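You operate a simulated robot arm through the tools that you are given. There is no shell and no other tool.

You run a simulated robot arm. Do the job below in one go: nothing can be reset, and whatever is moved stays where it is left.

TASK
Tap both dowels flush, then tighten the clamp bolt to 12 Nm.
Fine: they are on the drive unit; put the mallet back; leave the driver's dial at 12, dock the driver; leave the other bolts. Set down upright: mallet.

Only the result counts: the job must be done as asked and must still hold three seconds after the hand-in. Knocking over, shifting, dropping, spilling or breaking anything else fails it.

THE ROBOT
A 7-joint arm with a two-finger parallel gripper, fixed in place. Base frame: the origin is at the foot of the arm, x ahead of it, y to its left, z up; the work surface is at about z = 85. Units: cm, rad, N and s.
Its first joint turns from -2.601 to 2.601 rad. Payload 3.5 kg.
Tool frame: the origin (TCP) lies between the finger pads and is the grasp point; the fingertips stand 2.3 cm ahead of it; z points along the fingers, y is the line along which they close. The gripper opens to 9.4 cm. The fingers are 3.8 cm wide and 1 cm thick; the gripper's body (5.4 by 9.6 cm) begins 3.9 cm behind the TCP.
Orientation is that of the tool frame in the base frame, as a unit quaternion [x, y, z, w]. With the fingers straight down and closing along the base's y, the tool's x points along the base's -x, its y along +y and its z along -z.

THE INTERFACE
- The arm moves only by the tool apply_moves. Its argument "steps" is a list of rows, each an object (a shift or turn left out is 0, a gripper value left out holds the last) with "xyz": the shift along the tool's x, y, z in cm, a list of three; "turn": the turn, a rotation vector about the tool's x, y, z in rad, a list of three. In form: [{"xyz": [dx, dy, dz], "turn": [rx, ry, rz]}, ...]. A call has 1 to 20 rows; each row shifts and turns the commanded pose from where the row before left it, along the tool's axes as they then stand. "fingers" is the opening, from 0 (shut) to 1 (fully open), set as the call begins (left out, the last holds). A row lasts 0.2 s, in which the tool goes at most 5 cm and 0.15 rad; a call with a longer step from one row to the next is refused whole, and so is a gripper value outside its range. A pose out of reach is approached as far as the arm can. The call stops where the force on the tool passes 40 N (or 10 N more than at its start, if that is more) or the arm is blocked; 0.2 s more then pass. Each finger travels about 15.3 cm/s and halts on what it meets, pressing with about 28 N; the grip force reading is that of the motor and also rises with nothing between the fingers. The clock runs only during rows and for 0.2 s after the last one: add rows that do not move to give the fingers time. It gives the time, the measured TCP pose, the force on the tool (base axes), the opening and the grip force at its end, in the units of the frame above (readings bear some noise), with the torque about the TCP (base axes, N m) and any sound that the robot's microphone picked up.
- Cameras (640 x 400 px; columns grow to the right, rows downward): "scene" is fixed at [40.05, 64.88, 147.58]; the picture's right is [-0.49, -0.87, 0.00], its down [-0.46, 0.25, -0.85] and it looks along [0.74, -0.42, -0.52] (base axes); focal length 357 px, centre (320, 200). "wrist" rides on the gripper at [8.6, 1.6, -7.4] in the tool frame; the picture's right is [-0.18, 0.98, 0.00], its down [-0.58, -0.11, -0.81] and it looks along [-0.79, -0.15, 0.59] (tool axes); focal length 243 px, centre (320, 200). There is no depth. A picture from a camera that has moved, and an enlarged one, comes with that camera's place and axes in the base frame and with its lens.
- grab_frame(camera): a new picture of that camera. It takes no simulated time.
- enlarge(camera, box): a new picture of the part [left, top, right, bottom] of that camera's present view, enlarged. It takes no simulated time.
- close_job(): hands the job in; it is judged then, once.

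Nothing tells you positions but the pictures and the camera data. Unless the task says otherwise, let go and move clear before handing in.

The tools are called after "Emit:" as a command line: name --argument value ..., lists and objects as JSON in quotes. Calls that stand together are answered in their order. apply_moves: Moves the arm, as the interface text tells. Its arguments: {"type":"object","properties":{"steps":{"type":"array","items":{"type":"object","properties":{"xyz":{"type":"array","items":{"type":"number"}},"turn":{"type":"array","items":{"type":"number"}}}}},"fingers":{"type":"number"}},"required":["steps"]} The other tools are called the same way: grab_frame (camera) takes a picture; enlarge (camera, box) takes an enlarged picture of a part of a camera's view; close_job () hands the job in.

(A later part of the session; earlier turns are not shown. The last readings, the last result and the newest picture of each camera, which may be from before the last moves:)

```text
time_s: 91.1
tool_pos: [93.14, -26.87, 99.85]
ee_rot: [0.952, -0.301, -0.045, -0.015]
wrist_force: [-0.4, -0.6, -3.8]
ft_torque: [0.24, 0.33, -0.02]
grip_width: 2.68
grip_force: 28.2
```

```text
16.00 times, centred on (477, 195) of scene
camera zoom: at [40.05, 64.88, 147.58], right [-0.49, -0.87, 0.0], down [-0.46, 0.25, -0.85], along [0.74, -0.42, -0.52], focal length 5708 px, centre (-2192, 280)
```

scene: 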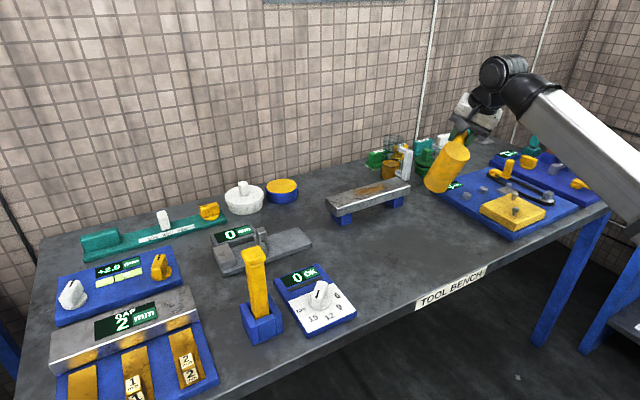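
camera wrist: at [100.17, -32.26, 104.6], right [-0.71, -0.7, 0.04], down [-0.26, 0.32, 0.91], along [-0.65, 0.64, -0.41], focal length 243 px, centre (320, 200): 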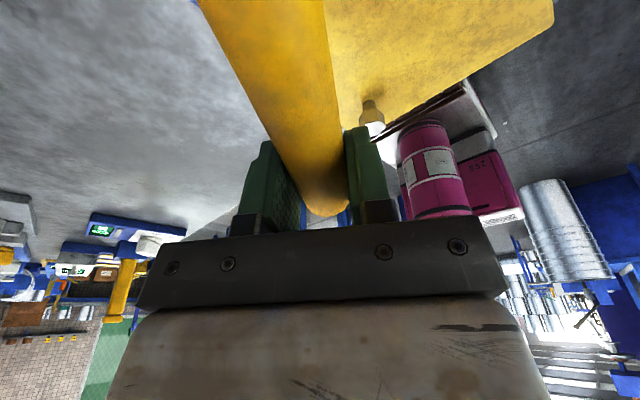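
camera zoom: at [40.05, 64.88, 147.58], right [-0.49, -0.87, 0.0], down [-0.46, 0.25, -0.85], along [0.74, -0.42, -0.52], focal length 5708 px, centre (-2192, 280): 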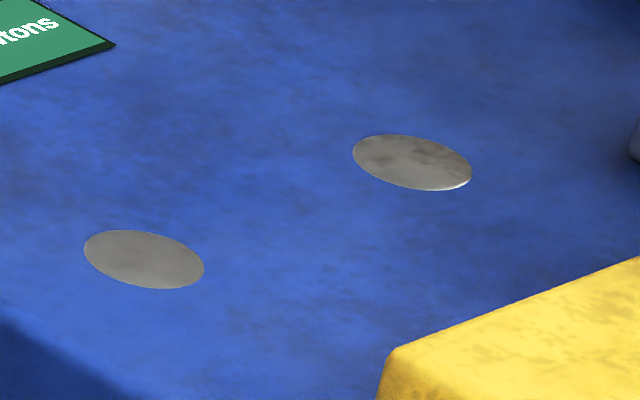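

The rim has shrunk to a sliver. I'll do one more strike at this offset, a touch deeper.

Emit:
apply_moves --steps '[{"xyz": [0, -0.2, 0], "turn": [0, -0.015, 0]}, {}, {"xyz": [0.3, 0, 2.55]}, {"xyz": [0.55, 0, 4.93]}, {}]'

Emit:
apply_moves --steps '[{"xyz": [-0.06, 0, -0.5]}, {"xyz": [-0.18, 0, -1.5]}, {"xyz": [-0.24, 0, -2]}, {"xyz": [-0.24, 0, -2]}, {"xyz": [-0.12, 0, -1]}, {}]'

Emit:
enlarge --camera "scene" --box '[462, 186, 492, 204]'

Emit:
grab_frame --camera "wrist"

```text
time_s: 92.2
tool_pos: [93.3, -26.75, 93.01]
ee_rot: [0.952, -0.303, -0.047, -0.016]
wrist_force: [-6.6, 2.1, 20.1]
ft_torque: [-1.05, -1.11, -0.18]
grip_width: 2.68
grip_force: 27.7
stopped in row 5: the force on the tool passed its limit at 52 N (the readings are from after the stop); the commanded pose is now the measured one
```

```text
time_s: 93.6
tool_pos: [93.32, -26.8, 99.85]
ee_rot: [0.952, -0.302, -0.048, -0.017]
wrist_force: [0.2, 0.4, -3.8]
ft_torque: [0.2, 0.33, 0.01]
grip_width: 2.69
grip_force: 27.6
```

```text
16.00 times, centred on (477, 195) of scene
camera zoom: at [40.05, 64.88, 147.58], right [-0.49, -0.87, 0.0], down [-0.46, 0.25, -0.85], along [0.74, -0.42, -0.52], focal length 5708 px, centre (-2192, 280)
```

zoom: 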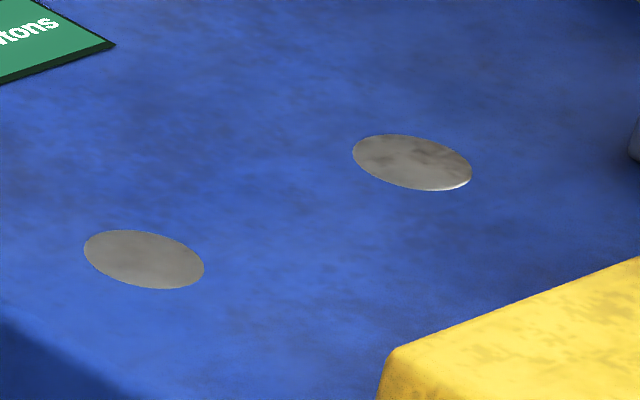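

```text
taken
camera wrist: at [100.08, -33.56, 106.29], right [-0.72, -0.7, 0.02], down [-0.34, 0.37, 0.86], along [-0.61, 0.61, -0.51], focal length 243 px, centre (320, 200)
```

wrist: 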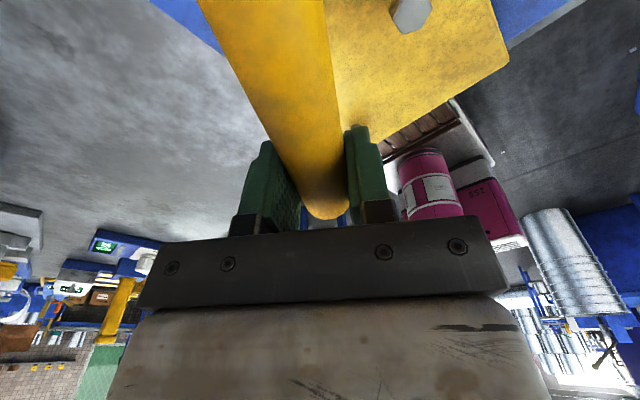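

Both dowels look flush. Now I'll return the mallet, starting by lifting away and moving to the clear turning pose.

Emit:
apply_moves --steps '[{"xyz": [-0.1, -0.1, -0.8]}, {"xyz": [-0.4, -0.6, -1.5]}, {"xyz": [-0.97, -1.42, -1.13]}, {"xyz": [-0.97, -1.42, -1.13]}, {"xyz": [-0.97, -1.42, -1.13]}, {"xyz": [-0.97, -1.42, -1.13]}, {"xyz": [-0.97, -1.42, -1.13]}, {"xyz": [-0.97, -1.42, -1.13]}, {"xyz": [-0.97, -1.42, -1.13]}, {"xyz": [-0.97, -1.42, -1.13]}, {"xyz": [-0.97, -1.42, -1.13]}, {"xyz": [-0.97, -1.42, -1.13]}, {"xyz": [-0.97, -1.42, -1]}, {"xyz": [-0.9, -1.4, -0.5]}, {"xyz": [-0.6, -0.8, -0.2]}, {}]'

Emit:
apply_moves --steps '[{"turn": [0, 0.05, 0]}, {"turn": [0.03, 0.09, 0.01]}, {"turn": [0.06, 0.08, 0.0194]}, {"turn": [0.06, 0.08, 0.0194]}, {"turn": [0.06, 0.08, 0.0194]}, {"turn": [0.03, 0.039, 0.0097]}, {}]'

```text
time_s: 97.0
tool_pos: [95.81, -5.15, 114.46]
ee_rot: [0.952, -0.302, -0.042, -0.018]
wrist_force: [-0.4, -0.9, -3.4]
ft_torque: [0.22, 0.35, -0.03]
grip_width: 2.68
grip_force: 28.1
out of reach, approached as far as the arm can: row 12, 13, 14, 15
```

```text
time_s: 98.6
tool_pos: [95.67, -5.1, 114.51]
ee_rot: [0.922, -0.333, 0.187, -0.067]
wrist_force: [-0.4, 0.8, -3.8]
ft_torque: [0.26, 0.25, -0.03]
grip_width: 2.65
grip_force: 28.0
```

The tilt is back in place. I'll rotate back past the forearm side.

Emit:
apply_moves --steps '[{"turn": [0, 0, 0.06]}, {"turn": [0, 0, 0.1]}, {"turn": [0, 0, 0.13]}, {"turn": [0, 0, 0.13]}, {"turn": [0, 0, 0.14]}, {"turn": [0, 0, 0.14]}, {"turn": [0, 0, 0.14]}, {"turn": [0, 0, 0.14]}, {"turn": [0, 0, 0.14]}, {"turn": [0, 0, 0.14]}, {"turn": [0, 0, 0.14]}, {"turn": [0, 0, 0.14]}, {"turn": [0, 0, 0.14]}, {"turn": [0, 0, 0.14]}, {"turn": [0, 0, 0.14]}, {"turn": [0, 0, 0.14]}, {"turn": [0, 0, 0.14]}, {"turn": [0, 0, 0.14]}, {"turn": [0, 0, 0.14]}]'

Emit:
apply_moves --steps '[{"turn": [0, 0, 0.13]}, {"turn": [0, 0, 0.13]}, {"turn": [0, 0, 0.13]}, {"turn": [0, 0, 0.13]}, {"turn": [0, 0, 0.13]}, {"turn": [0, 0, 0.13]}, {"turn": [0, 0, 0.13]}, {"turn": [0, 0, 0.13]}, {"turn": [0, 0, 0.13]}, {"turn": [0, 0, 0.13]}, {"turn": [0, 0, 0.13]}, {"turn": [0, 0, 0.1]}, {"turn": [0, 0, 0.05]}, {}]'

```text
time_s: 102.6
tool_pos: [95.87, -5.08, 114.35]
ee_rot: [0.036, 0.979, 0.006, 0.198]
wrist_force: [-0.1, 0.0, -4.2]
ft_torque: [-0.02, -0.37, 0.01]
grip_width: 2.65
grip_force: 28.6
```

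```text
time_s: 105.6
tool_pos: [95.72, -5.26, 114.42]
ee_rot: [0.722, 0.663, 0.146, 0.135]
wrist_force: [-0.2, -0.4, -3.4]
ft_torque: [-0.4, -0.01, -0.01]
grip_width: 2.69
grip_force: 27.7
```

I'll level the tool, then measure the mallet's pitch in the grip to set it down flat.

Emit:
apply_moves --steps '[{"turn": [0.05, -0.003, -0.005]}, {"turn": [0.1, -0.0064, -0.009]}, {"turn": [0.1, -0.0064, -0.009]}, {"turn": [0.1, -0.0064, -0.009]}, {"turn": [0.05, -0.003, -0.004]}, {}]'

Emit:
enlarge --camera "wrist" --box '[180, 0, 420, 150]'

Emit:
enlarge --camera "scene" --box '[380, 50, 560, 200]'

```text
time_s: 107.0
tool_pos: [95.68, -5.21, 114.5]
ee_rot: [0.723, 0.691, -0.001, 0.0]
wrist_force: [0.3, 0.3, -4.3]
ft_torque: [-0.4, 0.01, -0.01]
grip_width: 2.67
grip_force: 27.8
```

```text
2.67 times, centred on (300, 75) of wrist
camera zoom: at [97.81, 3.24, 121.79], right [0.97, -0.23, 0.0], down [-0.13, -0.57, 0.81], along [-0.19, -0.79, -0.59], focal length 647 px, centre (373, 533)
```

zoom: 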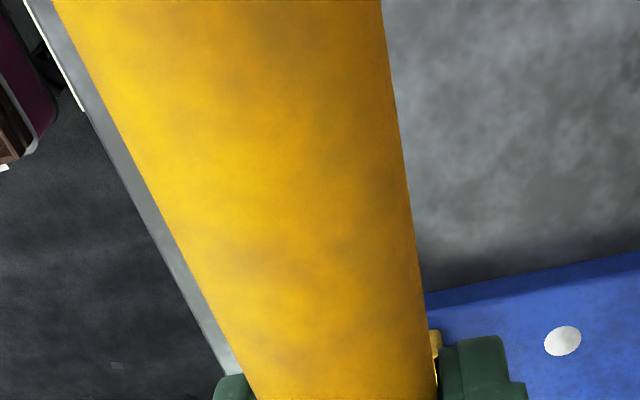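

```text
2.67 times, centred on (470, 125) of scene
camera zoom: at [40.05, 64.88, 147.58], right [-0.49, -0.87, 0.0], down [-0.46, 0.25, -0.85], along [0.74, -0.42, -0.52], focal length 951 px, centre (-80, 400)
```

zoom: 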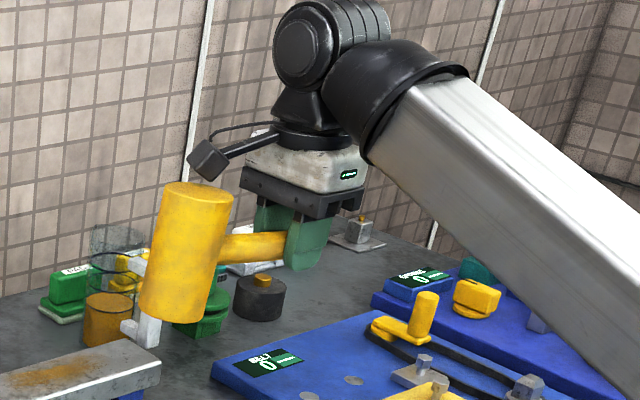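

The mallet is pitched about 0.12 rad in the grip. I'll go above its original place and pitch the tool so its base is level.

Emit:
apply_moves --steps '[{"xyz": [-0.13, -0.18, 0.8]}, {"xyz": [-0.26, -0.36, 1.6]}, {"xyz": [-0.32, -0.44, 2]}, {"xyz": [-0.32, -0.44, 2]}, {"xyz": [-0.32, -0.44, 2]}, {"xyz": [-0.32, -0.44, 2]}, {"xyz": [-0.32, -0.44, 2]}, {"xyz": [-0.32, -0.44, 2]}, {"xyz": [-0.22, -0.3, 1.5]}, {"xyz": [-0.1, -0.15, 1]}, {"xyz": [0, 0, 0.4]}, {"turn": [0, -0.06, 0]}, {"turn": [0, -0.06, 0]}, {}]'

Emit:
enlarge --camera "scene" --box '[380, 150, 500, 270]'

```text
time_s: 110.0
tool_pos: [92.02, -7.63, 97.11]
ee_rot: [0.721, 0.69, -0.045, 0.042]
wrist_force: [-0.1, 0.3, -3.1]
ft_torque: [-0.42, 0.03, 0.05]
grip_width: 2.68
grip_force: 28.0
```

```text
3.33 times, centred on (440, 210) of scene
camera zoom: at [40.05, 64.88, 147.58], right [-0.49, -0.87, 0.0], down [-0.46, 0.25, -0.85], along [0.74, -0.42, -0.52], focal length 1189 px, centre (-80, 167)
```

zoom: 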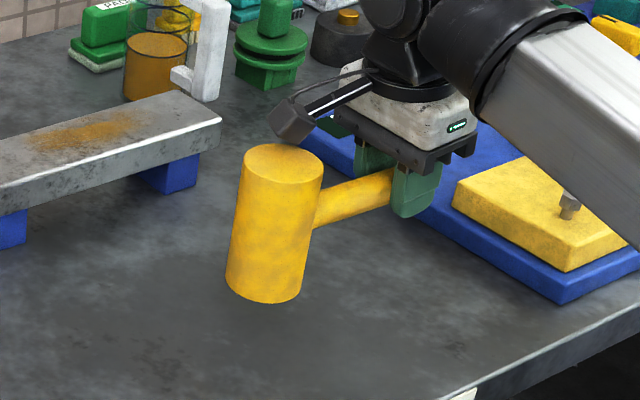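

The head looks upright. I'll lower it gently toward the table.

Emit:
apply_moves --steps '[{"xyz": [0.06, 0, 0.5]}, {"xyz": [0.12, 0, 1]}, {"xyz": [0.14, 0, 1.2]}, {"xyz": [0.14, 0, 1.2]}, {"xyz": [0.1, 0, 0.8]}, {"xyz": [0.06, 0, 0.5]}, {}]'

Emit:
enlarge --camera "scene" --box '[380, 150, 500, 270]'

```text
time_s: 111.6
tool_pos: [92.09, -7.73, 91.83]
ee_rot: [0.722, 0.689, -0.045, 0.042]
wrist_force: [0.0, 0.0, -3.8]
ft_torque: [-0.37, 0.01, 0.0]
grip_width: 2.69
grip_force: 27.6
```

```text
3.33 times, centred on (440, 210) of scene
camera zoom: at [40.05, 64.88, 147.58], right [-0.49, -0.87, 0.0], down [-0.46, 0.25, -0.85], along [0.74, -0.42, -0.52], focal length 1189 px, centre (-80, 167)
```

zoom: 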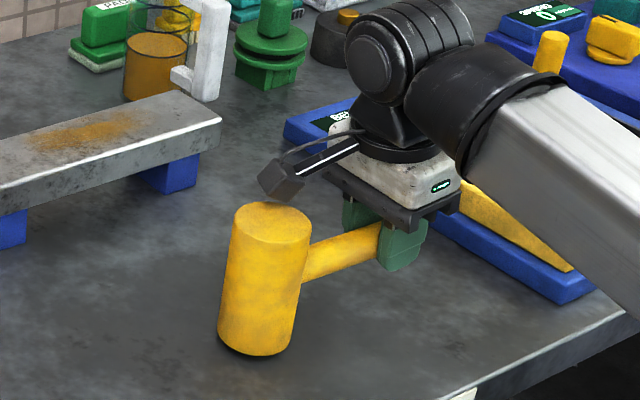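

About 0.7 cm to go, so I'll lower in tiny steps until contact.

Emit:
apply_moves --steps '[{"xyz": [0.024, 0, 0.2]}, {"xyz": [0.024, 0, 0.2]}, {"xyz": [0.018, 0, 0.15]}, {}, {}]'

```text
time_s: 112.8
tool_pos: [92.03, -7.75, 91.45]
ee_rot: [0.721, 0.69, -0.045, 0.041]
wrist_force: [-0.3, -0.2, -2.9]
ft_torque: [-0.41, 0.02, 0.02]
grip_width: 2.67
grip_force: 27.1
```

Emit:
apply_moves --steps '[{"xyz": [0.018, 0, 0.15]}, {"xyz": [0.018, 0, 0.15]}, {}, {}]'

Emit:
apply_moves --steps '[{"xyz": [0.012, 0, 0.1]}, {"xyz": [0.012, 0, 0.1]}, {}, {}]'

Emit:
enlarge --camera "scene" --box '[400, 200, 480, 270]'

```text
time_s: 113.8
tool_pos: [92.1, -7.72, 91.17]
ee_rot: [0.721, 0.69, -0.044, 0.042]
wrist_force: [-0.3, -1.9, 7.7]
ft_torque: [0.78, -0.28, 0.0]
grip_width: 2.67
grip_force: 27.8
```

```text
time_s: 114.8
tool_pos: [91.82, -7.74, 90.91]
ee_rot: [0.722, 0.689, -0.044, 0.042]
wrist_force: [-2.2, -7.5, 12.5]
ft_torque: [0.75, 0.07, 0.23]
grip_width: 2.69
grip_force: 28.5
```

```text
5.71 times, centred on (440, 235) of scene
camera zoom: at [40.05, 64.88, 147.58], right [-0.49, -0.87, 0.0], down [-0.46, 0.25, -0.85], along [0.74, -0.42, -0.52], focal length 2038 px, centre (-366, 0)
```

zoom: 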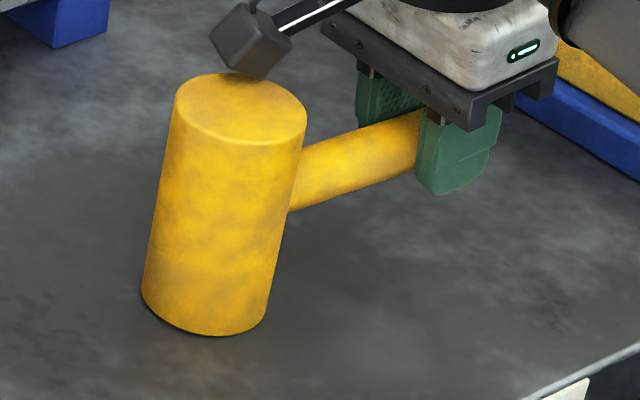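

The head is resting on the table. I'll ease off slightly, open the fingers, and lift straight up.

Emit:
apply_moves --steps '[{"xyz": [-0.02, 0, -0.15]}, {}, {}]'

Emit:
apply_moves --fingers 0.6 --steps '[{}, {}, {}]'

Emit:
enlarge --camera "scene" --box '[400, 200, 480, 270]'

```text
time_s: 115.6
tool_pos: [92.02, -7.62, 90.98]
ee_rot: [0.721, 0.69, -0.045, 0.041]
wrist_force: [0.0, -0.3, -3.7]
ft_torque: [-0.44, 0.03, 0.0]
grip_width: 2.66
grip_force: 27.9
```

```text
time_s: 116.4
tool_pos: [91.92, -7.81, 91.06]
ee_rot: [0.722, 0.69, -0.045, 0.041]
wrist_force: [0.0, 0.0, -0.2]
ft_torque: [0.0, 0.06, 0.0]
grip_width: 5.65
grip_force: 0.1
```

```text
5.71 times, centred on (440, 235) of scene
camera zoom: at [40.05, 64.88, 147.58], right [-0.49, -0.87, 0.0], down [-0.46, 0.25, -0.85], along [0.74, -0.42, -0.52], focal length 2038 px, centre (-366, 0)
```

zoom: 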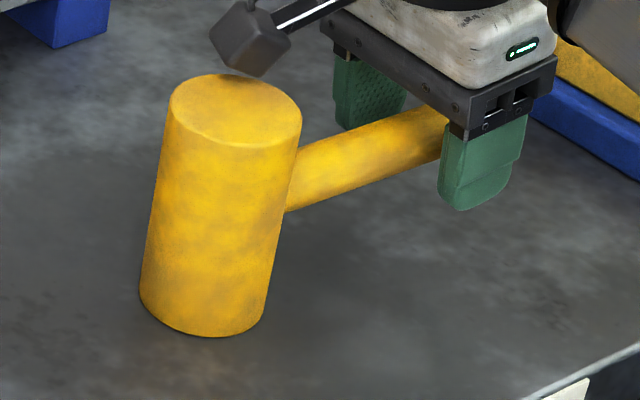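

The mallet stands upright at its original spot. I'll open fully and lift clear.

Emit:
apply_moves --fingers 1 --steps '[{}, {"xyz": [-0.06, 0, -0.5]}, {"xyz": [-0.12, 0, -1]}, {"xyz": [-0.18, 0, -1.5]}, {"xyz": [-0.24, 0, -2]}, {"xyz": [-0.24, 0, -2]}, {"xyz": [-0.24, 0, -2]}, {"xyz": [-0.24, 0, -2]}, {"xyz": [-0.24, 0, -2]}, {"xyz": [-0.24, 0, -2]}, {"xyz": [-0.18, 0, -1.5]}, {"turn": [0, 0.06, 0]}, {"turn": [0, 0.057, 0]}, {}]'

Emit:
grab_frame --camera "scene"

Emit:
enlarge --camera "scene" --box '[230, 230, 370, 350]'

```text
time_s: 119.4
tool_pos: [91.97, -7.76, 107.64]
ee_rot: [0.723, 0.691, -0.001, 0.001]
wrist_force: [-0.4, 0.7, 0.5]
ft_torque: [-0.02, -0.03, 0.02]
grip_width: 9.39
grip_force: 0.0
```

```text
taken
```

scene: 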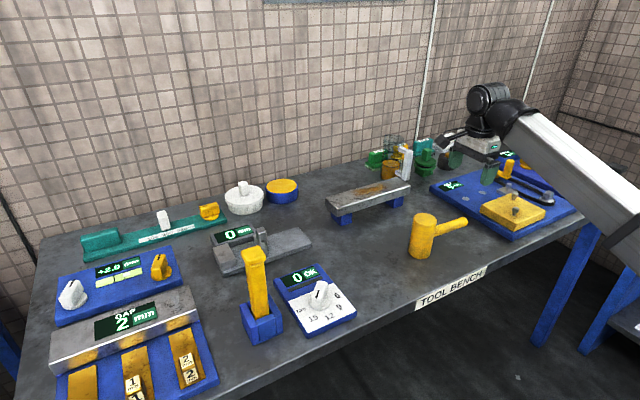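

```text
3.33 times, centred on (300, 290) of scene
camera zoom: at [40.05, 64.88, 147.58], right [-0.49, -0.87, 0.0], down [-0.46, 0.25, -0.85], along [0.74, -0.42, -0.52], focal length 1189 px, centre (387, -100)
```

zoom: 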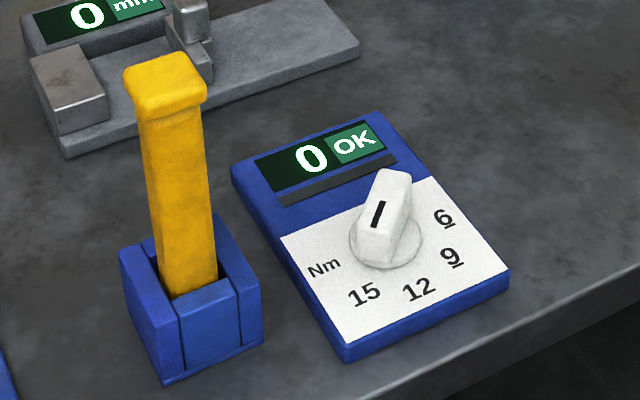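

The mallet is back. Next is the driver's dial pad near (88.6, 38). I'll move the wrist camera there for a look from above.

Emit:
apply_moves --steps '[{"xyz": [0.8, 0, -0.6]}, {"xyz": [1.8, -0.2, -0.8]}, {"xyz": [2.8, -0.4, -0.8]}, {"xyz": [3.4, -0.5, -0.8]}, {"xyz": [3.4, -0.5, -0.8]}, {"xyz": [3.4, -0.5, -0.8]}, {"xyz": [3.4, -0.5, -0.8]}, {"xyz": [3.4, -0.5, -0.6]}, {"xyz": [3.4, -0.5, -0.6]}, {"xyz": [3.4, -0.5, -0.4]}, {"xyz": [3.4, -0.5, -0.2]}, {"xyz": [3.4, -0.5, -0.2]}, {"xyz": [3.4, -0.5, 0]}, {"xyz": [3.4, -0.5, 0]}, {"xyz": [3.4, -0.5, 0]}, {"xyz": [3.0, -0.4, 0]}, {"xyz": [2.4, -0.4, 0]}, {"xyz": [1.4, -0.2, 0]}, {"xyz": [0.6, 0, 0]}, {}]'

Emit:
grab_frame --camera "wrist"

Emit:
grab_frame --camera "scene"

```text
time_s: 123.6
tool_pos: [86.85, 46.27, 114.85]
ee_rot: [0.723, 0.691, -0.001, 0.002]
wrist_force: [0.0, 0.6, 1.4]
ft_torque: [-0.02, -0.01, -0.03]
grip_width: 9.39
grip_force: 0.1
```

```text
taken
camera wrist: at [89.01, 54.75, 122.18], right [0.97, -0.23, 0.0], down [-0.13, -0.57, 0.81], along [-0.19, -0.79, -0.59], focal length 243 px, centre (320, 200)
```

wrist: 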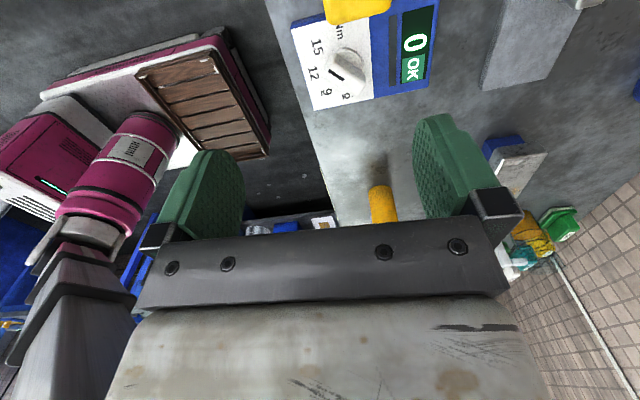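

```text
taken
```

scene: 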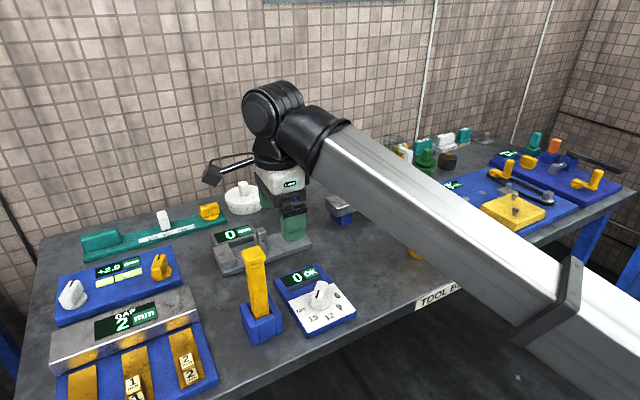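

Emit:
enlarge --camera "wrist" --box '[280, 0, 450, 120]'

```text
3.33 times, centred on (365, 60) of wrist
camera zoom: at [89.01, 54.75, 122.18], right [0.97, -0.23, 0.0], down [-0.13, -0.57, 0.81], along [-0.19, -0.79, -0.59], focal length 809 px, centre (170, 667)
```

zoom: 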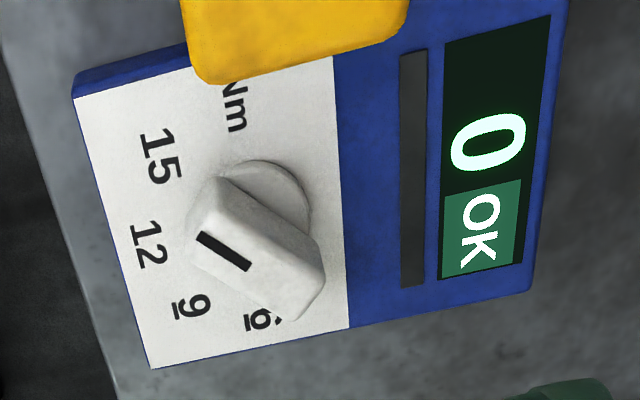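

The dial's centre is near (89.1, 38.1), with 12 pointing toward -X. The pointer mark now sits at 15, so it needs about 40° counter-clockwise. I'll hover over it and align the fingers across the bar.

Emit:
apply_moves --steps '[{"xyz": [-0.6, 0.2, 0.3]}, {"xyz": [-1.2, 0.4, 0.6]}, {"xyz": [-1.8, 0.6, 1]}, {"xyz": [-1.8, 0.6, 1.2]}, {"xyz": [-1.5, 0.5, 1.2]}, {"xyz": [-0.8, 0.2, 1.2]}, {"xyz": [-0.4, 0.07, 1]}, {"xyz": [0, 0, 0.4]}, {"turn": [0, 0, -0.06]}, {"turn": [0, 0, -0.12]}, {"turn": [0, 0, -0.13]}, {"turn": [0, 0, -0.13]}, {"turn": [0, 0, -0.13]}, {"turn": [0, 0, -0.13]}, {"turn": [0, 0, -0.11]}, {"turn": [0, 0, -0.06]}, {}]'

Emit:
grab_frame --camera "wrist"

Emit:
enlarge --camera "scene" --box '[220, 160, 400, 340]'

```text
time_s: 127.2
tool_pos: [89.0, 37.92, 107.96]
ee_rot: [0.364, 0.931, -0.002, -0.001]
wrist_force: [-0.7, 0.2, 0.3]
ft_torque: [-0.03, -0.01, -0.02]
grip_width: 9.42
grip_force: 0.1
```

```text
taken
camera wrist: at [83.78, 45.0, 115.37], right [0.8, 0.6, 0.0], down [0.35, -0.47, 0.81], along [0.48, -0.65, -0.59], focal length 243 px, centre (320, 200)
```

wrist: 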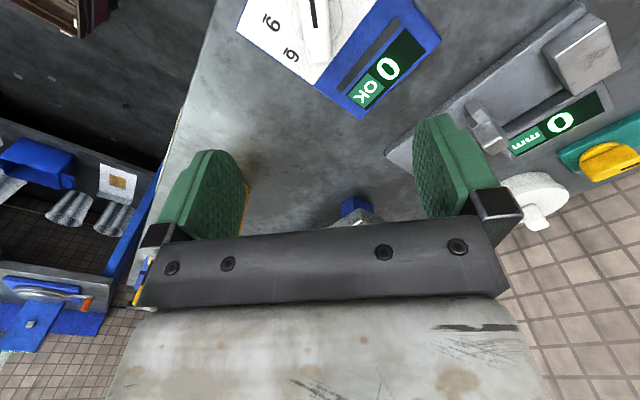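

```text
2.22 times, centred on (310, 250) of scene
camera zoom: at [40.05, 64.88, 147.58], right [-0.49, -0.87, 0.0], down [-0.46, 0.25, -0.85], along [0.74, -0.42, -0.52], focal length 793 px, centre (342, 89)
```

zoom: 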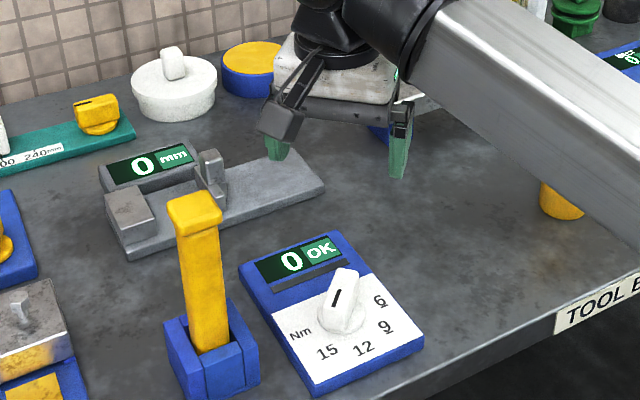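

The fingers look aligned with the bar. I'll zoom in to measure the pointer's exact direction.

Emit:
enlarge --camera "wrist" --box '[230, 0, 430, 110]'

Emit:
enlarge --camera "scene" --box '[275, 255, 365, 340]'

```text
3.20 times, centred on (330, 55) of wrist
camera zoom: at [83.78, 45.0, 115.37], right [0.8, 0.6, 0.0], down [0.35, -0.47, 0.81], along [0.48, -0.65, -0.59], focal length 776 px, centre (288, 664)
```

zoom: 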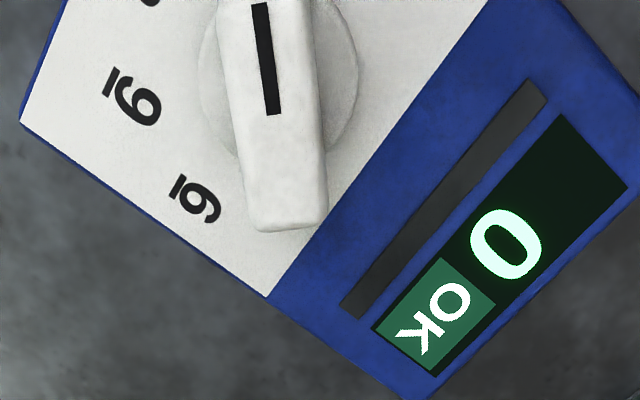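

```text
4.71 times, centred on (320, 298) of scene
camera zoom: at [40.05, 64.88, 147.58], right [-0.49, -0.87, 0.0], down [-0.46, 0.25, -0.85], along [0.74, -0.42, -0.52], focal length 1679 px, centre (320, -259)
```

zoom: 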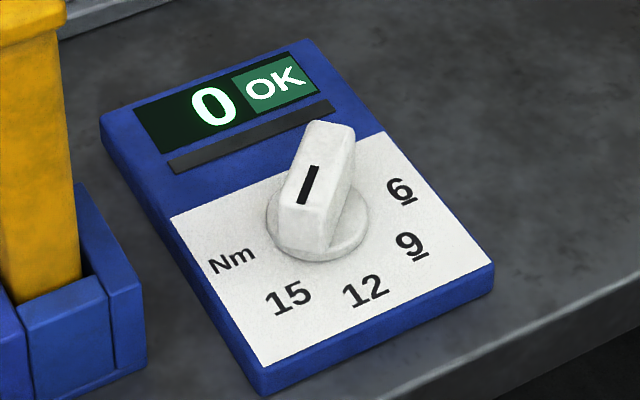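

The pointer bar is at azimuth of about 132°, aimed at 15. Before gripping, I'll test at a safe height whether the hand can turn to φ≈180° here without the camera hitting the forearm.

Emit:
apply_moves --steps '[{"xyz": [0, 0, 0.8]}, {"xyz": [0, 0, 1.6]}, {"xyz": [0, 0, 2]}, {"xyz": [0, 0, 2]}, {"xyz": [0, 0, 2]}, {"xyz": [0, 0, 1.6]}, {"xyz": [0, 0, 0.8]}, {"turn": [0, 0, -0.06]}, {"turn": [0, 0, -0.1]}, {"turn": [0, 0, -0.1]}, {"turn": [0, 0, -0.1]}, {"turn": [0, 0, -0.1]}, {"turn": [0, 0, -0.1]}, {"turn": [0, 0, -0.1]}, {"turn": [0, 0, -0.06]}, {}]'

Emit:
enlarge --camera "scene" --box '[220, 140, 440, 330]'

```text
time_s: 130.6
tool_pos: [88.98, 37.89, 97.18]
ee_rot: [0.012, 1.0, -0.001, -0.001]
wrist_force: [0.1, -0.2, -0.3]
ft_torque: [0.02, 0.0, -0.03]
grip_width: 9.4
grip_force: 0.0
```

```text
2.11 times, centred on (330, 235) of scene
camera zoom: at [40.05, 64.88, 147.58], right [-0.49, -0.87, 0.0], down [-0.46, 0.25, -0.85], along [0.74, -0.42, -0.52], focal length 751 px, centre (299, 126)
```

zoom: 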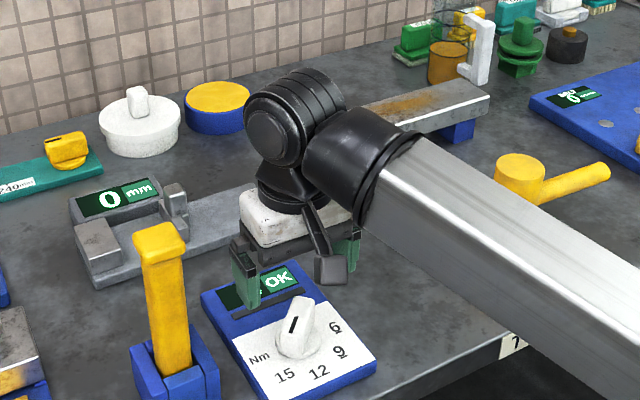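

The hand can turn to φ≈179° with no contact. I'll turn back to align with the bar, centre on the knob at about (88.4, 38.3), and descend.

Emit:
apply_moves --steps '[{"turn": [0, 0, 0.07]}, {"turn": [0, 0, 0.13]}, {"turn": [0, 0, 0.13]}, {"turn": [0, 0, 0.13]}, {"turn": [0, 0, 0.13]}, {"turn": [0, 0, 0.13]}, {"turn": [0, 0, 0.093]}, {"xyz": [0.7, -0.18, 0]}, {}, {"xyz": [0, 0, 0.8]}, {"xyz": [0, 0, 1]}, {"xyz": [0, 0, 1]}, {"xyz": [0, 0, 1]}, {"xyz": [0, 0, 0.8]}, {"xyz": [0, 0, 0.6]}, {}]'

Emit:
grab_frame --camera "wrist"

Emit:
enlarge --camera "scene" --box '[240, 200, 380, 330]'

```text
time_s: 134.0
tool_pos: [88.37, 38.31, 91.91]
ee_rot: [0.407, 0.913, -0.002, 0.001]
wrist_force: [-1.2, -0.4, -0.8]
ft_torque: [0.02, 0.02, 0.04]
grip_width: 9.38
grip_force: 0.0
```

```text
taken
camera wrist: at [83.94, 45.79, 99.35], right [0.85, 0.52, 0.0], down [0.31, -0.5, 0.81], along [0.42, -0.69, -0.59], focal length 243 px, centre (320, 200)
```

wrist: 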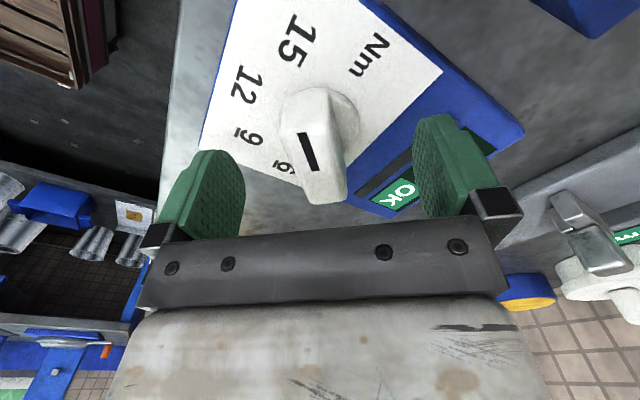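

```text
3.08 times, centred on (310, 265) of scene
camera zoom: at [40.05, 64.88, 147.58], right [-0.49, -0.87, 0.0], down [-0.46, 0.25, -0.85], along [0.74, -0.42, -0.52], focal length 1098 px, centre (351, 0)
```

zoom: 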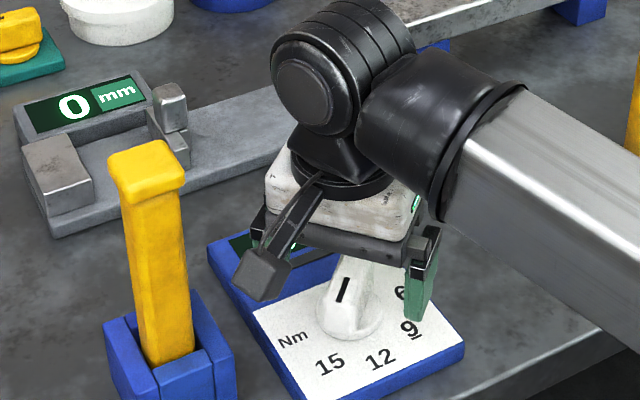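

The bar is centred between the fingers, with the mark on the 15 side. I'll close on it.

Emit:
apply_moves --fingers 0 --steps '[{}, {}, {}, {}]'

Emit:
grab_frame --camera "wrist"

```text
time_s: 135.0
tool_pos: [88.22, 38.25, 92.0]
ee_rot: [0.408, 0.913, -0.003, 0.0]
wrist_force: [-16.1, -11.7, -5.1]
ft_torque: [-0.11, -0.05, 1.54]
grip_width: 2.51
grip_force: 45.2
```

```text
taken
camera wrist: at [83.81, 45.7, 99.35], right [0.85, 0.52, -0.01], down [0.31, -0.5, 0.81], along [0.42, -0.69, -0.59], focal length 243 px, centre (320, 200)
```

wrist: 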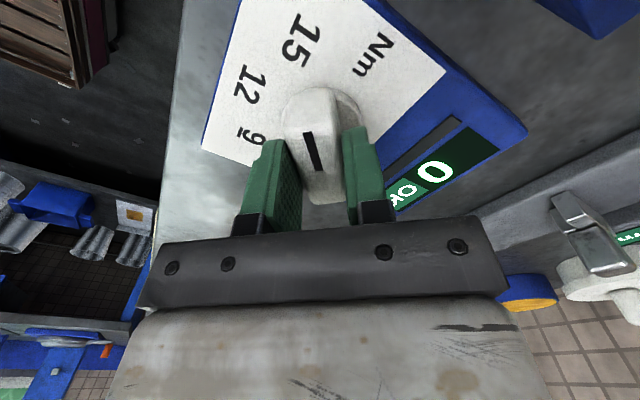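

The lateral force and torque show the bar sits a few degrees more counter-clockwise than I estimated, and slightly off-centre. I'll comply with that first.

Emit:
apply_moves --steps '[{"xyz": [0, -0.2, 0], "turn": [0, 0, -0.04]}, {"xyz": [0, -0.1, 0], "turn": [0, 0, -0.03]}, {}]'

```text
time_s: 135.8
tool_pos: [88.29, 38.2, 91.94]
ee_rot: [0.375, 0.927, -0.002, 0.0]
wrist_force: [-1.4, 9.2, -3.6]
ft_torque: [0.15, 0.03, 0.01]
grip_width: 2.36
grip_force: 45.4
```

The torque is now zero and the bar reads about 136°. I'll turn it counter-clockwise toward 12 at φ≈180°.

Emit:
apply_moves --steps '[{"turn": [0, 0, -0.05]}, {"turn": [0, 0, -0.08]}, {"turn": [0, 0, -0.08]}, {"turn": [0, 0, -0.08]}, {"turn": [0, 0, -0.08]}, {}]'

```text
time_s: 137.2
tool_pos: [88.15, 38.13, 91.92]
ee_rot: [0.198, 0.98, -0.002, 0.001]
wrist_force: [9.3, 11.2, 10.2]
ft_torque: [0.52, -0.43, 0.03]
grip_width: 2.37
grip_force: 44.7
```

Turning smoothly, now at 157°. I'll continue with a small centring correction.

Emit:
apply_moves --steps '[{"xyz": [-0.08, 0.15, 0], "turn": [0, 0, -0.06]}, {"turn": [0, 0, -0.08]}, {"turn": [0, 0, -0.08]}, {"turn": [0, 0, -0.08]}, {"turn": [0, 0, -0.08]}, {}]'

Emit:
grab_frame --camera "wrist"

Emit:
enlarge --camera "scene" --box '[260, 230, 380, 340]'

```text
time_s: 138.6
tool_pos: [88.08, 38.0, 91.97]
ee_rot: [0.009, 1.0, -0.003, -0.001]
wrist_force: [-15.1, -20.1, 6.4]
ft_torque: [0.12, -0.94, -0.03]
grip_width: 2.38
grip_force: 44.9
```

```text
taken
camera wrist: at [79.66, 39.79, 99.39], right [0.2, 0.98, -0.01], down [0.58, -0.12, 0.81], along [0.79, -0.17, -0.59], focal length 243 px, centre (320, 200)
```

wrist: 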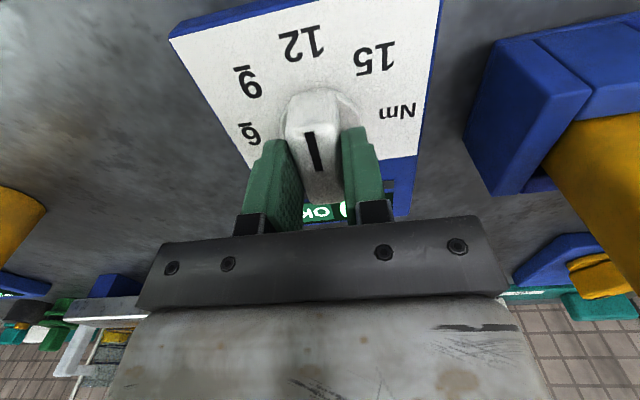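

```text
3.64 times, centred on (320, 285) of scene
camera zoom: at [40.05, 64.88, 147.58], right [-0.49, -0.87, 0.0], down [-0.46, 0.25, -0.85], along [0.74, -0.42, -0.52], focal length 1297 px, centre (320, -109)
```

zoom: 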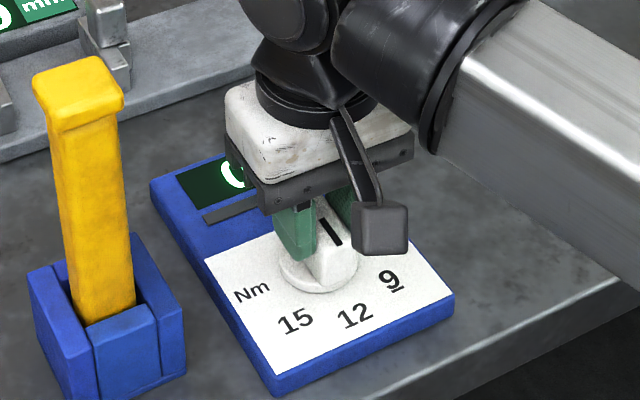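

The pointer now aims at 12. I'll release and lift off to verify.

Emit:
apply_moves --fingers 1 --steps '[{}, {}, {}, {"xyz": [0, 0, -0.6]}, {"xyz": [0, 0, -1.2]}, {"xyz": [0, 0, -1.6]}, {"xyz": [0, 0, -2]}, {"xyz": [0, 0, -2]}, {"xyz": [0, 0, -1.6]}, {"xyz": [0, 0, -0.8]}, {}]'

Emit:
grab_frame --camera "wrist"

Emit:
enlarge --camera "scene" --box '[275, 255, 365, 340]'

```text
time_s: 141.0
tool_pos: [88.16, 38.22, 101.74]
ee_rot: [0.01, 1.0, -0.003, -0.001]
wrist_force: [0.0, 0.1, -0.3]
ft_torque: [0.0, 0.0, 0.02]
grip_width: 9.41
grip_force: 0.1
```

```text
taken
camera wrist: at [79.71, 40.01, 109.1], right [0.2, 0.98, 0.0], down [0.58, -0.12, 0.81], along [0.79, -0.17, -0.59], focal length 243 px, centre (320, 200)
```

wrist: 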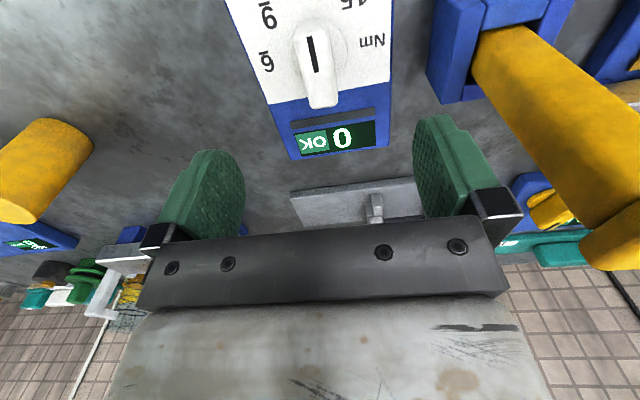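

```text
4.71 times, centred on (320, 298) of scene
camera zoom: at [40.05, 64.88, 147.58], right [-0.49, -0.87, 0.0], down [-0.46, 0.25, -0.85], along [0.74, -0.42, -0.52], focal length 1679 px, centre (320, -259)
```

zoom: 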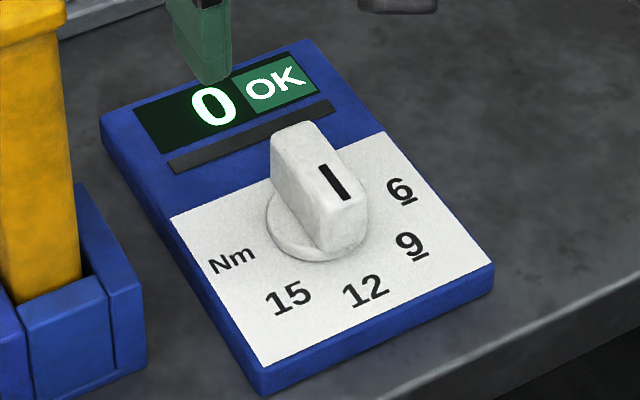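

The dial is at 12. The driver's cap is near (89.8, 51.0) with its top at about z 105. I'll rise and go above it, keeping the fingers closing along Y.

Emit:
apply_moves --steps '[{"xyz": [0, 0, -0.8]}, {"xyz": [0, 0, -1.6]}, {"xyz": [0, 0, -2]}, {"xyz": [0, 0, -2]}, {"xyz": [0, 0, -2]}, {"xyz": [-0.1, 0.8, -1.2]}, {"xyz": [-0.2, 1.8, 0]}, {"xyz": [-0.3, 2.4, 0]}, {"xyz": [-0.3, 2.4, 0]}, {"xyz": [-0.3, 2.4, 0]}, {"xyz": [-0.2, 1.8, 0]}, {"xyz": [-0.1, 0.8, 0]}, {"xyz": [0, 0.4, 0]}, {}]'

Emit:
grab_frame --camera "wrist"

Emit:
enlarge --camera "scene" --box '[180, 130, 360, 360]'

```text
time_s: 144.0
tool_pos: [90.01, 51.19, 111.21]
ee_rot: [0.009, 1.0, -0.002, -0.001]
wrist_force: [-0.2, 0.3, 0.8]
ft_torque: [0.0, -0.02, 0.02]
grip_width: 9.38
grip_force: 0.0
```

```text
taken
camera wrist: at [81.51, 52.91, 118.67], right [0.2, 0.98, 0.0], down [0.58, -0.12, 0.81], along [0.79, -0.17, -0.59], focal length 243 px, centre (320, 200)
```

wrist: 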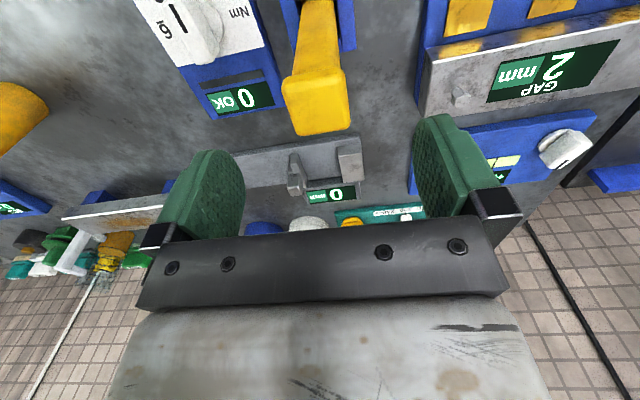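

```text
1.74 times, centred on (270, 245) of scene
camera zoom: at [40.05, 64.88, 147.58], right [-0.49, -0.87, 0.0], down [-0.46, 0.25, -0.85], along [0.74, -0.42, -0.52], focal length 620 px, centre (407, 122)
```

zoom: 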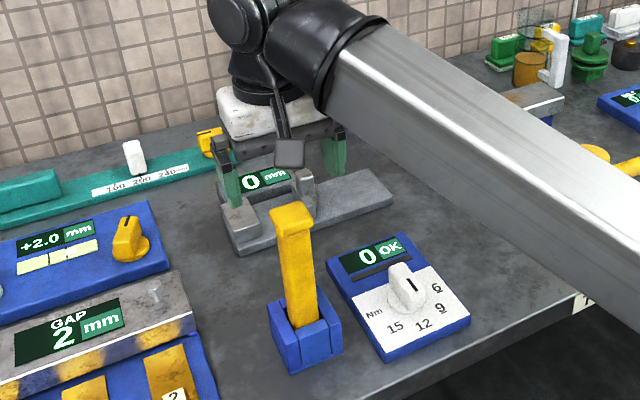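

The driver cap's top is at about (90.0, 50.9, 105.1). I'll zoom to check its yaw and size.

Emit:
enlarge --camera "wrist" --box '[260, 0, 380, 150]'

Emit:
enlarge --camera "scene" --box '[230, 235, 300, 350]'

```text
2.67 times, centred on (320, 75) of wrist
camera zoom: at [81.51, 52.91, 118.67], right [0.2, 0.98, 0.0], down [0.58, -0.12, 0.81], along [0.79, -0.17, -0.59], focal length 647 px, centre (320, 533)
```

zoom: 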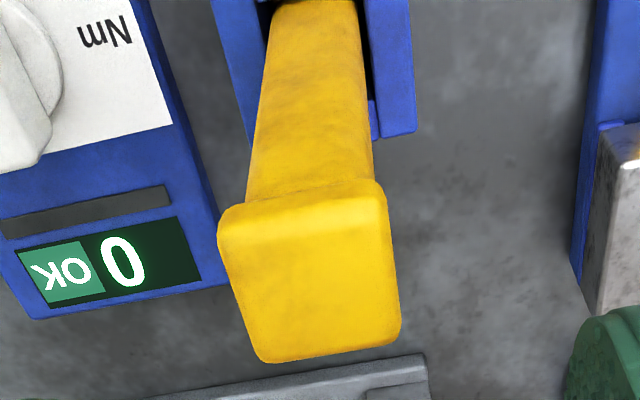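

```text
3.48 times, centred on (265, 292) of scene
camera zoom: at [40.05, 64.88, 147.58], right [-0.49, -0.87, 0.0], down [-0.46, 0.25, -0.85], along [0.74, -0.42, -0.52], focal length 1241 px, centre (511, -122)
```

zoom: 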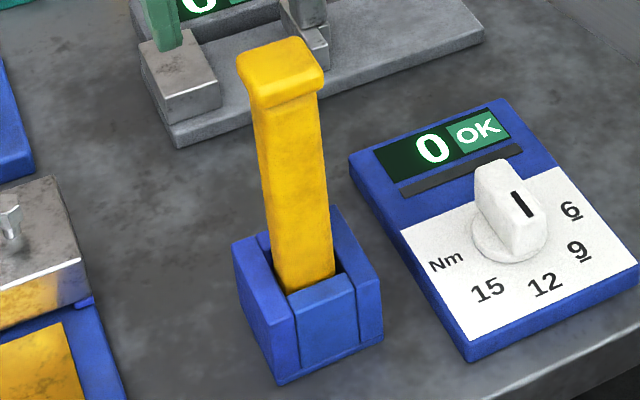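

The driver is square with a wider cap and aligned with the axes. I'll descend so the fingers surround the cap and grip it.

Emit:
apply_moves --steps '[{"xyz": [0, -0.25, 0.5]}, {"xyz": [0, 0, 1]}, {"xyz": [0, 0, 1.3]}, {"xyz": [0, 0, 1.3]}, {"xyz": [0, 0, 1.3]}, {"xyz": [0, 0, 1]}, {"xyz": [0, 0, 0.6]}, {"xyz": [0, 0, 0.2]}, {}]'

Emit:
enlarge --camera "scene" --box '[190, 170, 310, 350]'

Emit:
grab_frame --camera "wrist"

```text
time_s: 146.0
tool_pos: [90.06, 50.89, 103.99]
ee_rot: [0.01, 1.0, -0.002, 0.0]
wrist_force: [0.6, -0.6, 0.5]
ft_torque: [0.01, -0.02, 0.0]
grip_width: 9.39
grip_force: 0.1
```

```text
2.22 times, centred on (250, 260) of scene
camera zoom: at [40.05, 64.88, 147.58], right [-0.49, -0.87, 0.0], down [-0.46, 0.25, -0.85], along [0.74, -0.42, -0.52], focal length 793 px, centre (476, 67)
```

zoom: 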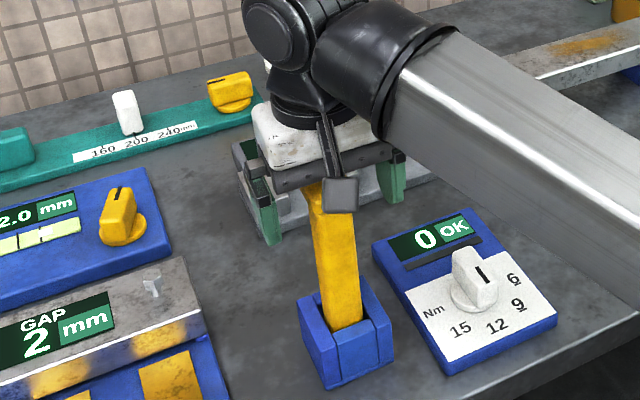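

```text
taken
camera wrist: at [81.55, 52.55, 111.45], right [0.2, 0.98, 0.0], down [0.58, -0.12, 0.81], along [0.79, -0.17, -0.59], focal length 243 px, centre (320, 200)
```

wrist: 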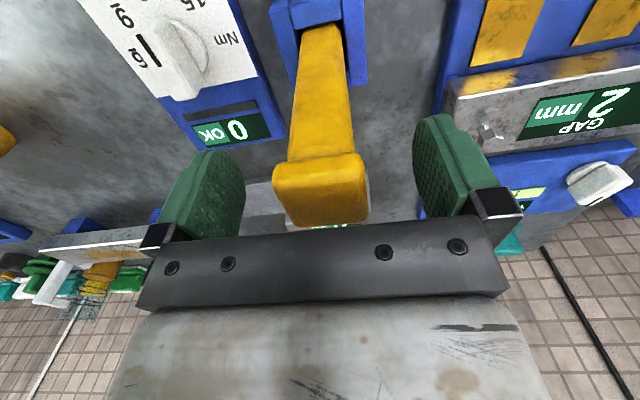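

The cap is between the fingers. I'll close.

Emit:
apply_moves --fingers 0 --steps '[{}, {}, {}, {}]'

Emit:
grab_frame --camera "wrist"

```text
time_s: 147.0
tool_pos: [90.08, 50.81, 104.12]
ee_rot: [0.01, 1.0, -0.002, 0.001]
wrist_force: [0.7, 1.3, 2.2]
ft_torque: [0.09, -0.12, 0.02]
grip_width: 3.81
grip_force: 28.0
```

```text
taken
camera wrist: at [81.55, 52.56, 111.47], right [0.2, 0.98, 0.0], down [0.58, -0.12, 0.81], along [0.79, -0.17, -0.59], focal length 243 px, centre (320, 200)
```

wrist: 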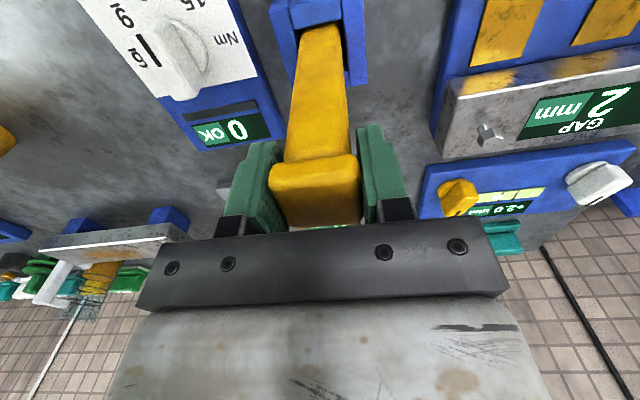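

Gripped at 3.8 cm. The dock pose to remember is TCP (90.08, 50.81, 104.12) with φ=179°. I'll lift straight up slowly.

Emit:
apply_moves --steps '[{"xyz": [0, 0, -0.3]}, {"xyz": [0, 0, -0.6]}, {"xyz": [0, 0, -1]}, {"xyz": [0, 0, -1]}, {"xyz": [0, 0, -1]}, {"xyz": [0, 0, -1]}, {"xyz": [0, 0, -1]}, {}]'

Emit:
enlarge --camera "scene" --box '[190, 150, 310, 350]'

```text
time_s: 148.8
tool_pos: [89.94, 50.84, 109.98]
ee_rot: [0.009, 1.0, -0.003, 0.0]
wrist_force: [-0.3, 0.3, -3.9]
ft_torque: [0.01, -0.01, 0.05]
grip_width: 3.8
grip_force: 28.4
```

```text
2.00 times, centred on (250, 250) of scene
camera zoom: at [40.05, 64.88, 147.58], right [-0.49, -0.87, 0.0], down [-0.46, 0.25, -0.85], along [0.74, -0.42, -0.52], focal length 714 px, centre (460, 100)
```

zoom: 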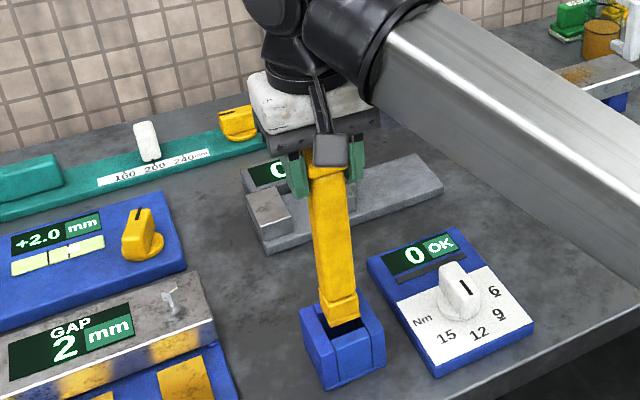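

Emit:
apply_moves --steps '[{"xyz": [0, 0, -0.5]}, {"xyz": [0, 0, -1]}, {"xyz": [0, 0, -1]}, {"xyz": [0, 0, -1]}, {"xyz": [0, 0, -1]}, {"xyz": [0, 0, -0.5]}, {}]'

Emit:
enlarge --camera "scene" --box '[190, 150, 310, 350]'

```text
time_s: 150.4
tool_pos: [90.25, 50.81, 114.94]
ee_rot: [0.01, 1.0, -0.002, 0.0]
wrist_force: [-0.7, -0.5, -4.9]
ft_torque: [-0.04, -0.01, 0.02]
grip_width: 3.81
grip_force: 28.1
```

```text
2.00 times, centred on (250, 250) of scene
camera zoom: at [40.05, 64.88, 147.58], right [-0.49, -0.87, 0.0], down [-0.46, 0.25, -0.85], along [0.74, -0.42, -0.52], focal length 714 px, centre (460, 100)
```

zoom: 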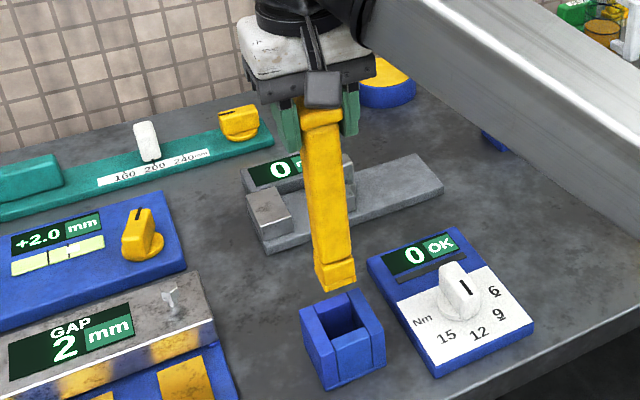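

The driver is clear of the dock with its bottom about 17.7 cm below the TCP. I'll rotate in place to φ≈105° to keep the camera away from the forearm, then raise and carry it to the drive unit.

Emit:
apply_moves --steps '[{"turn": [0, 0, 0.06]}, {"turn": [0, 0, 0.12]}, {"turn": [0, 0, 0.13]}, {"turn": [0, 0, 0.13]}, {"turn": [0, 0, 0.13]}, {"turn": [0, 0, 0.13]}, {"turn": [0, 0, 0.13]}, {"turn": [0, 0, 0.13]}, {"turn": [0, 0, 0.13]}, {"turn": [0, 0, 0.12]}, {"turn": [0, 0, 0.08]}, {"xyz": [0, 0, -0.8]}, {"xyz": [0, 0, -1.4]}, {"xyz": [0, 0, -1.4]}, {"xyz": [0, 0, -0.8]}, {}]'

```text
time_s: 153.8
tool_pos: [90.11, 50.91, 119.34]
ee_rot: [0.609, 0.793, -0.002, 0.001]
wrist_force: [0.0, 0.2, -4.0]
ft_torque: [-0.02, -0.01, -0.02]
grip_width: 3.78
grip_force: 27.9
```

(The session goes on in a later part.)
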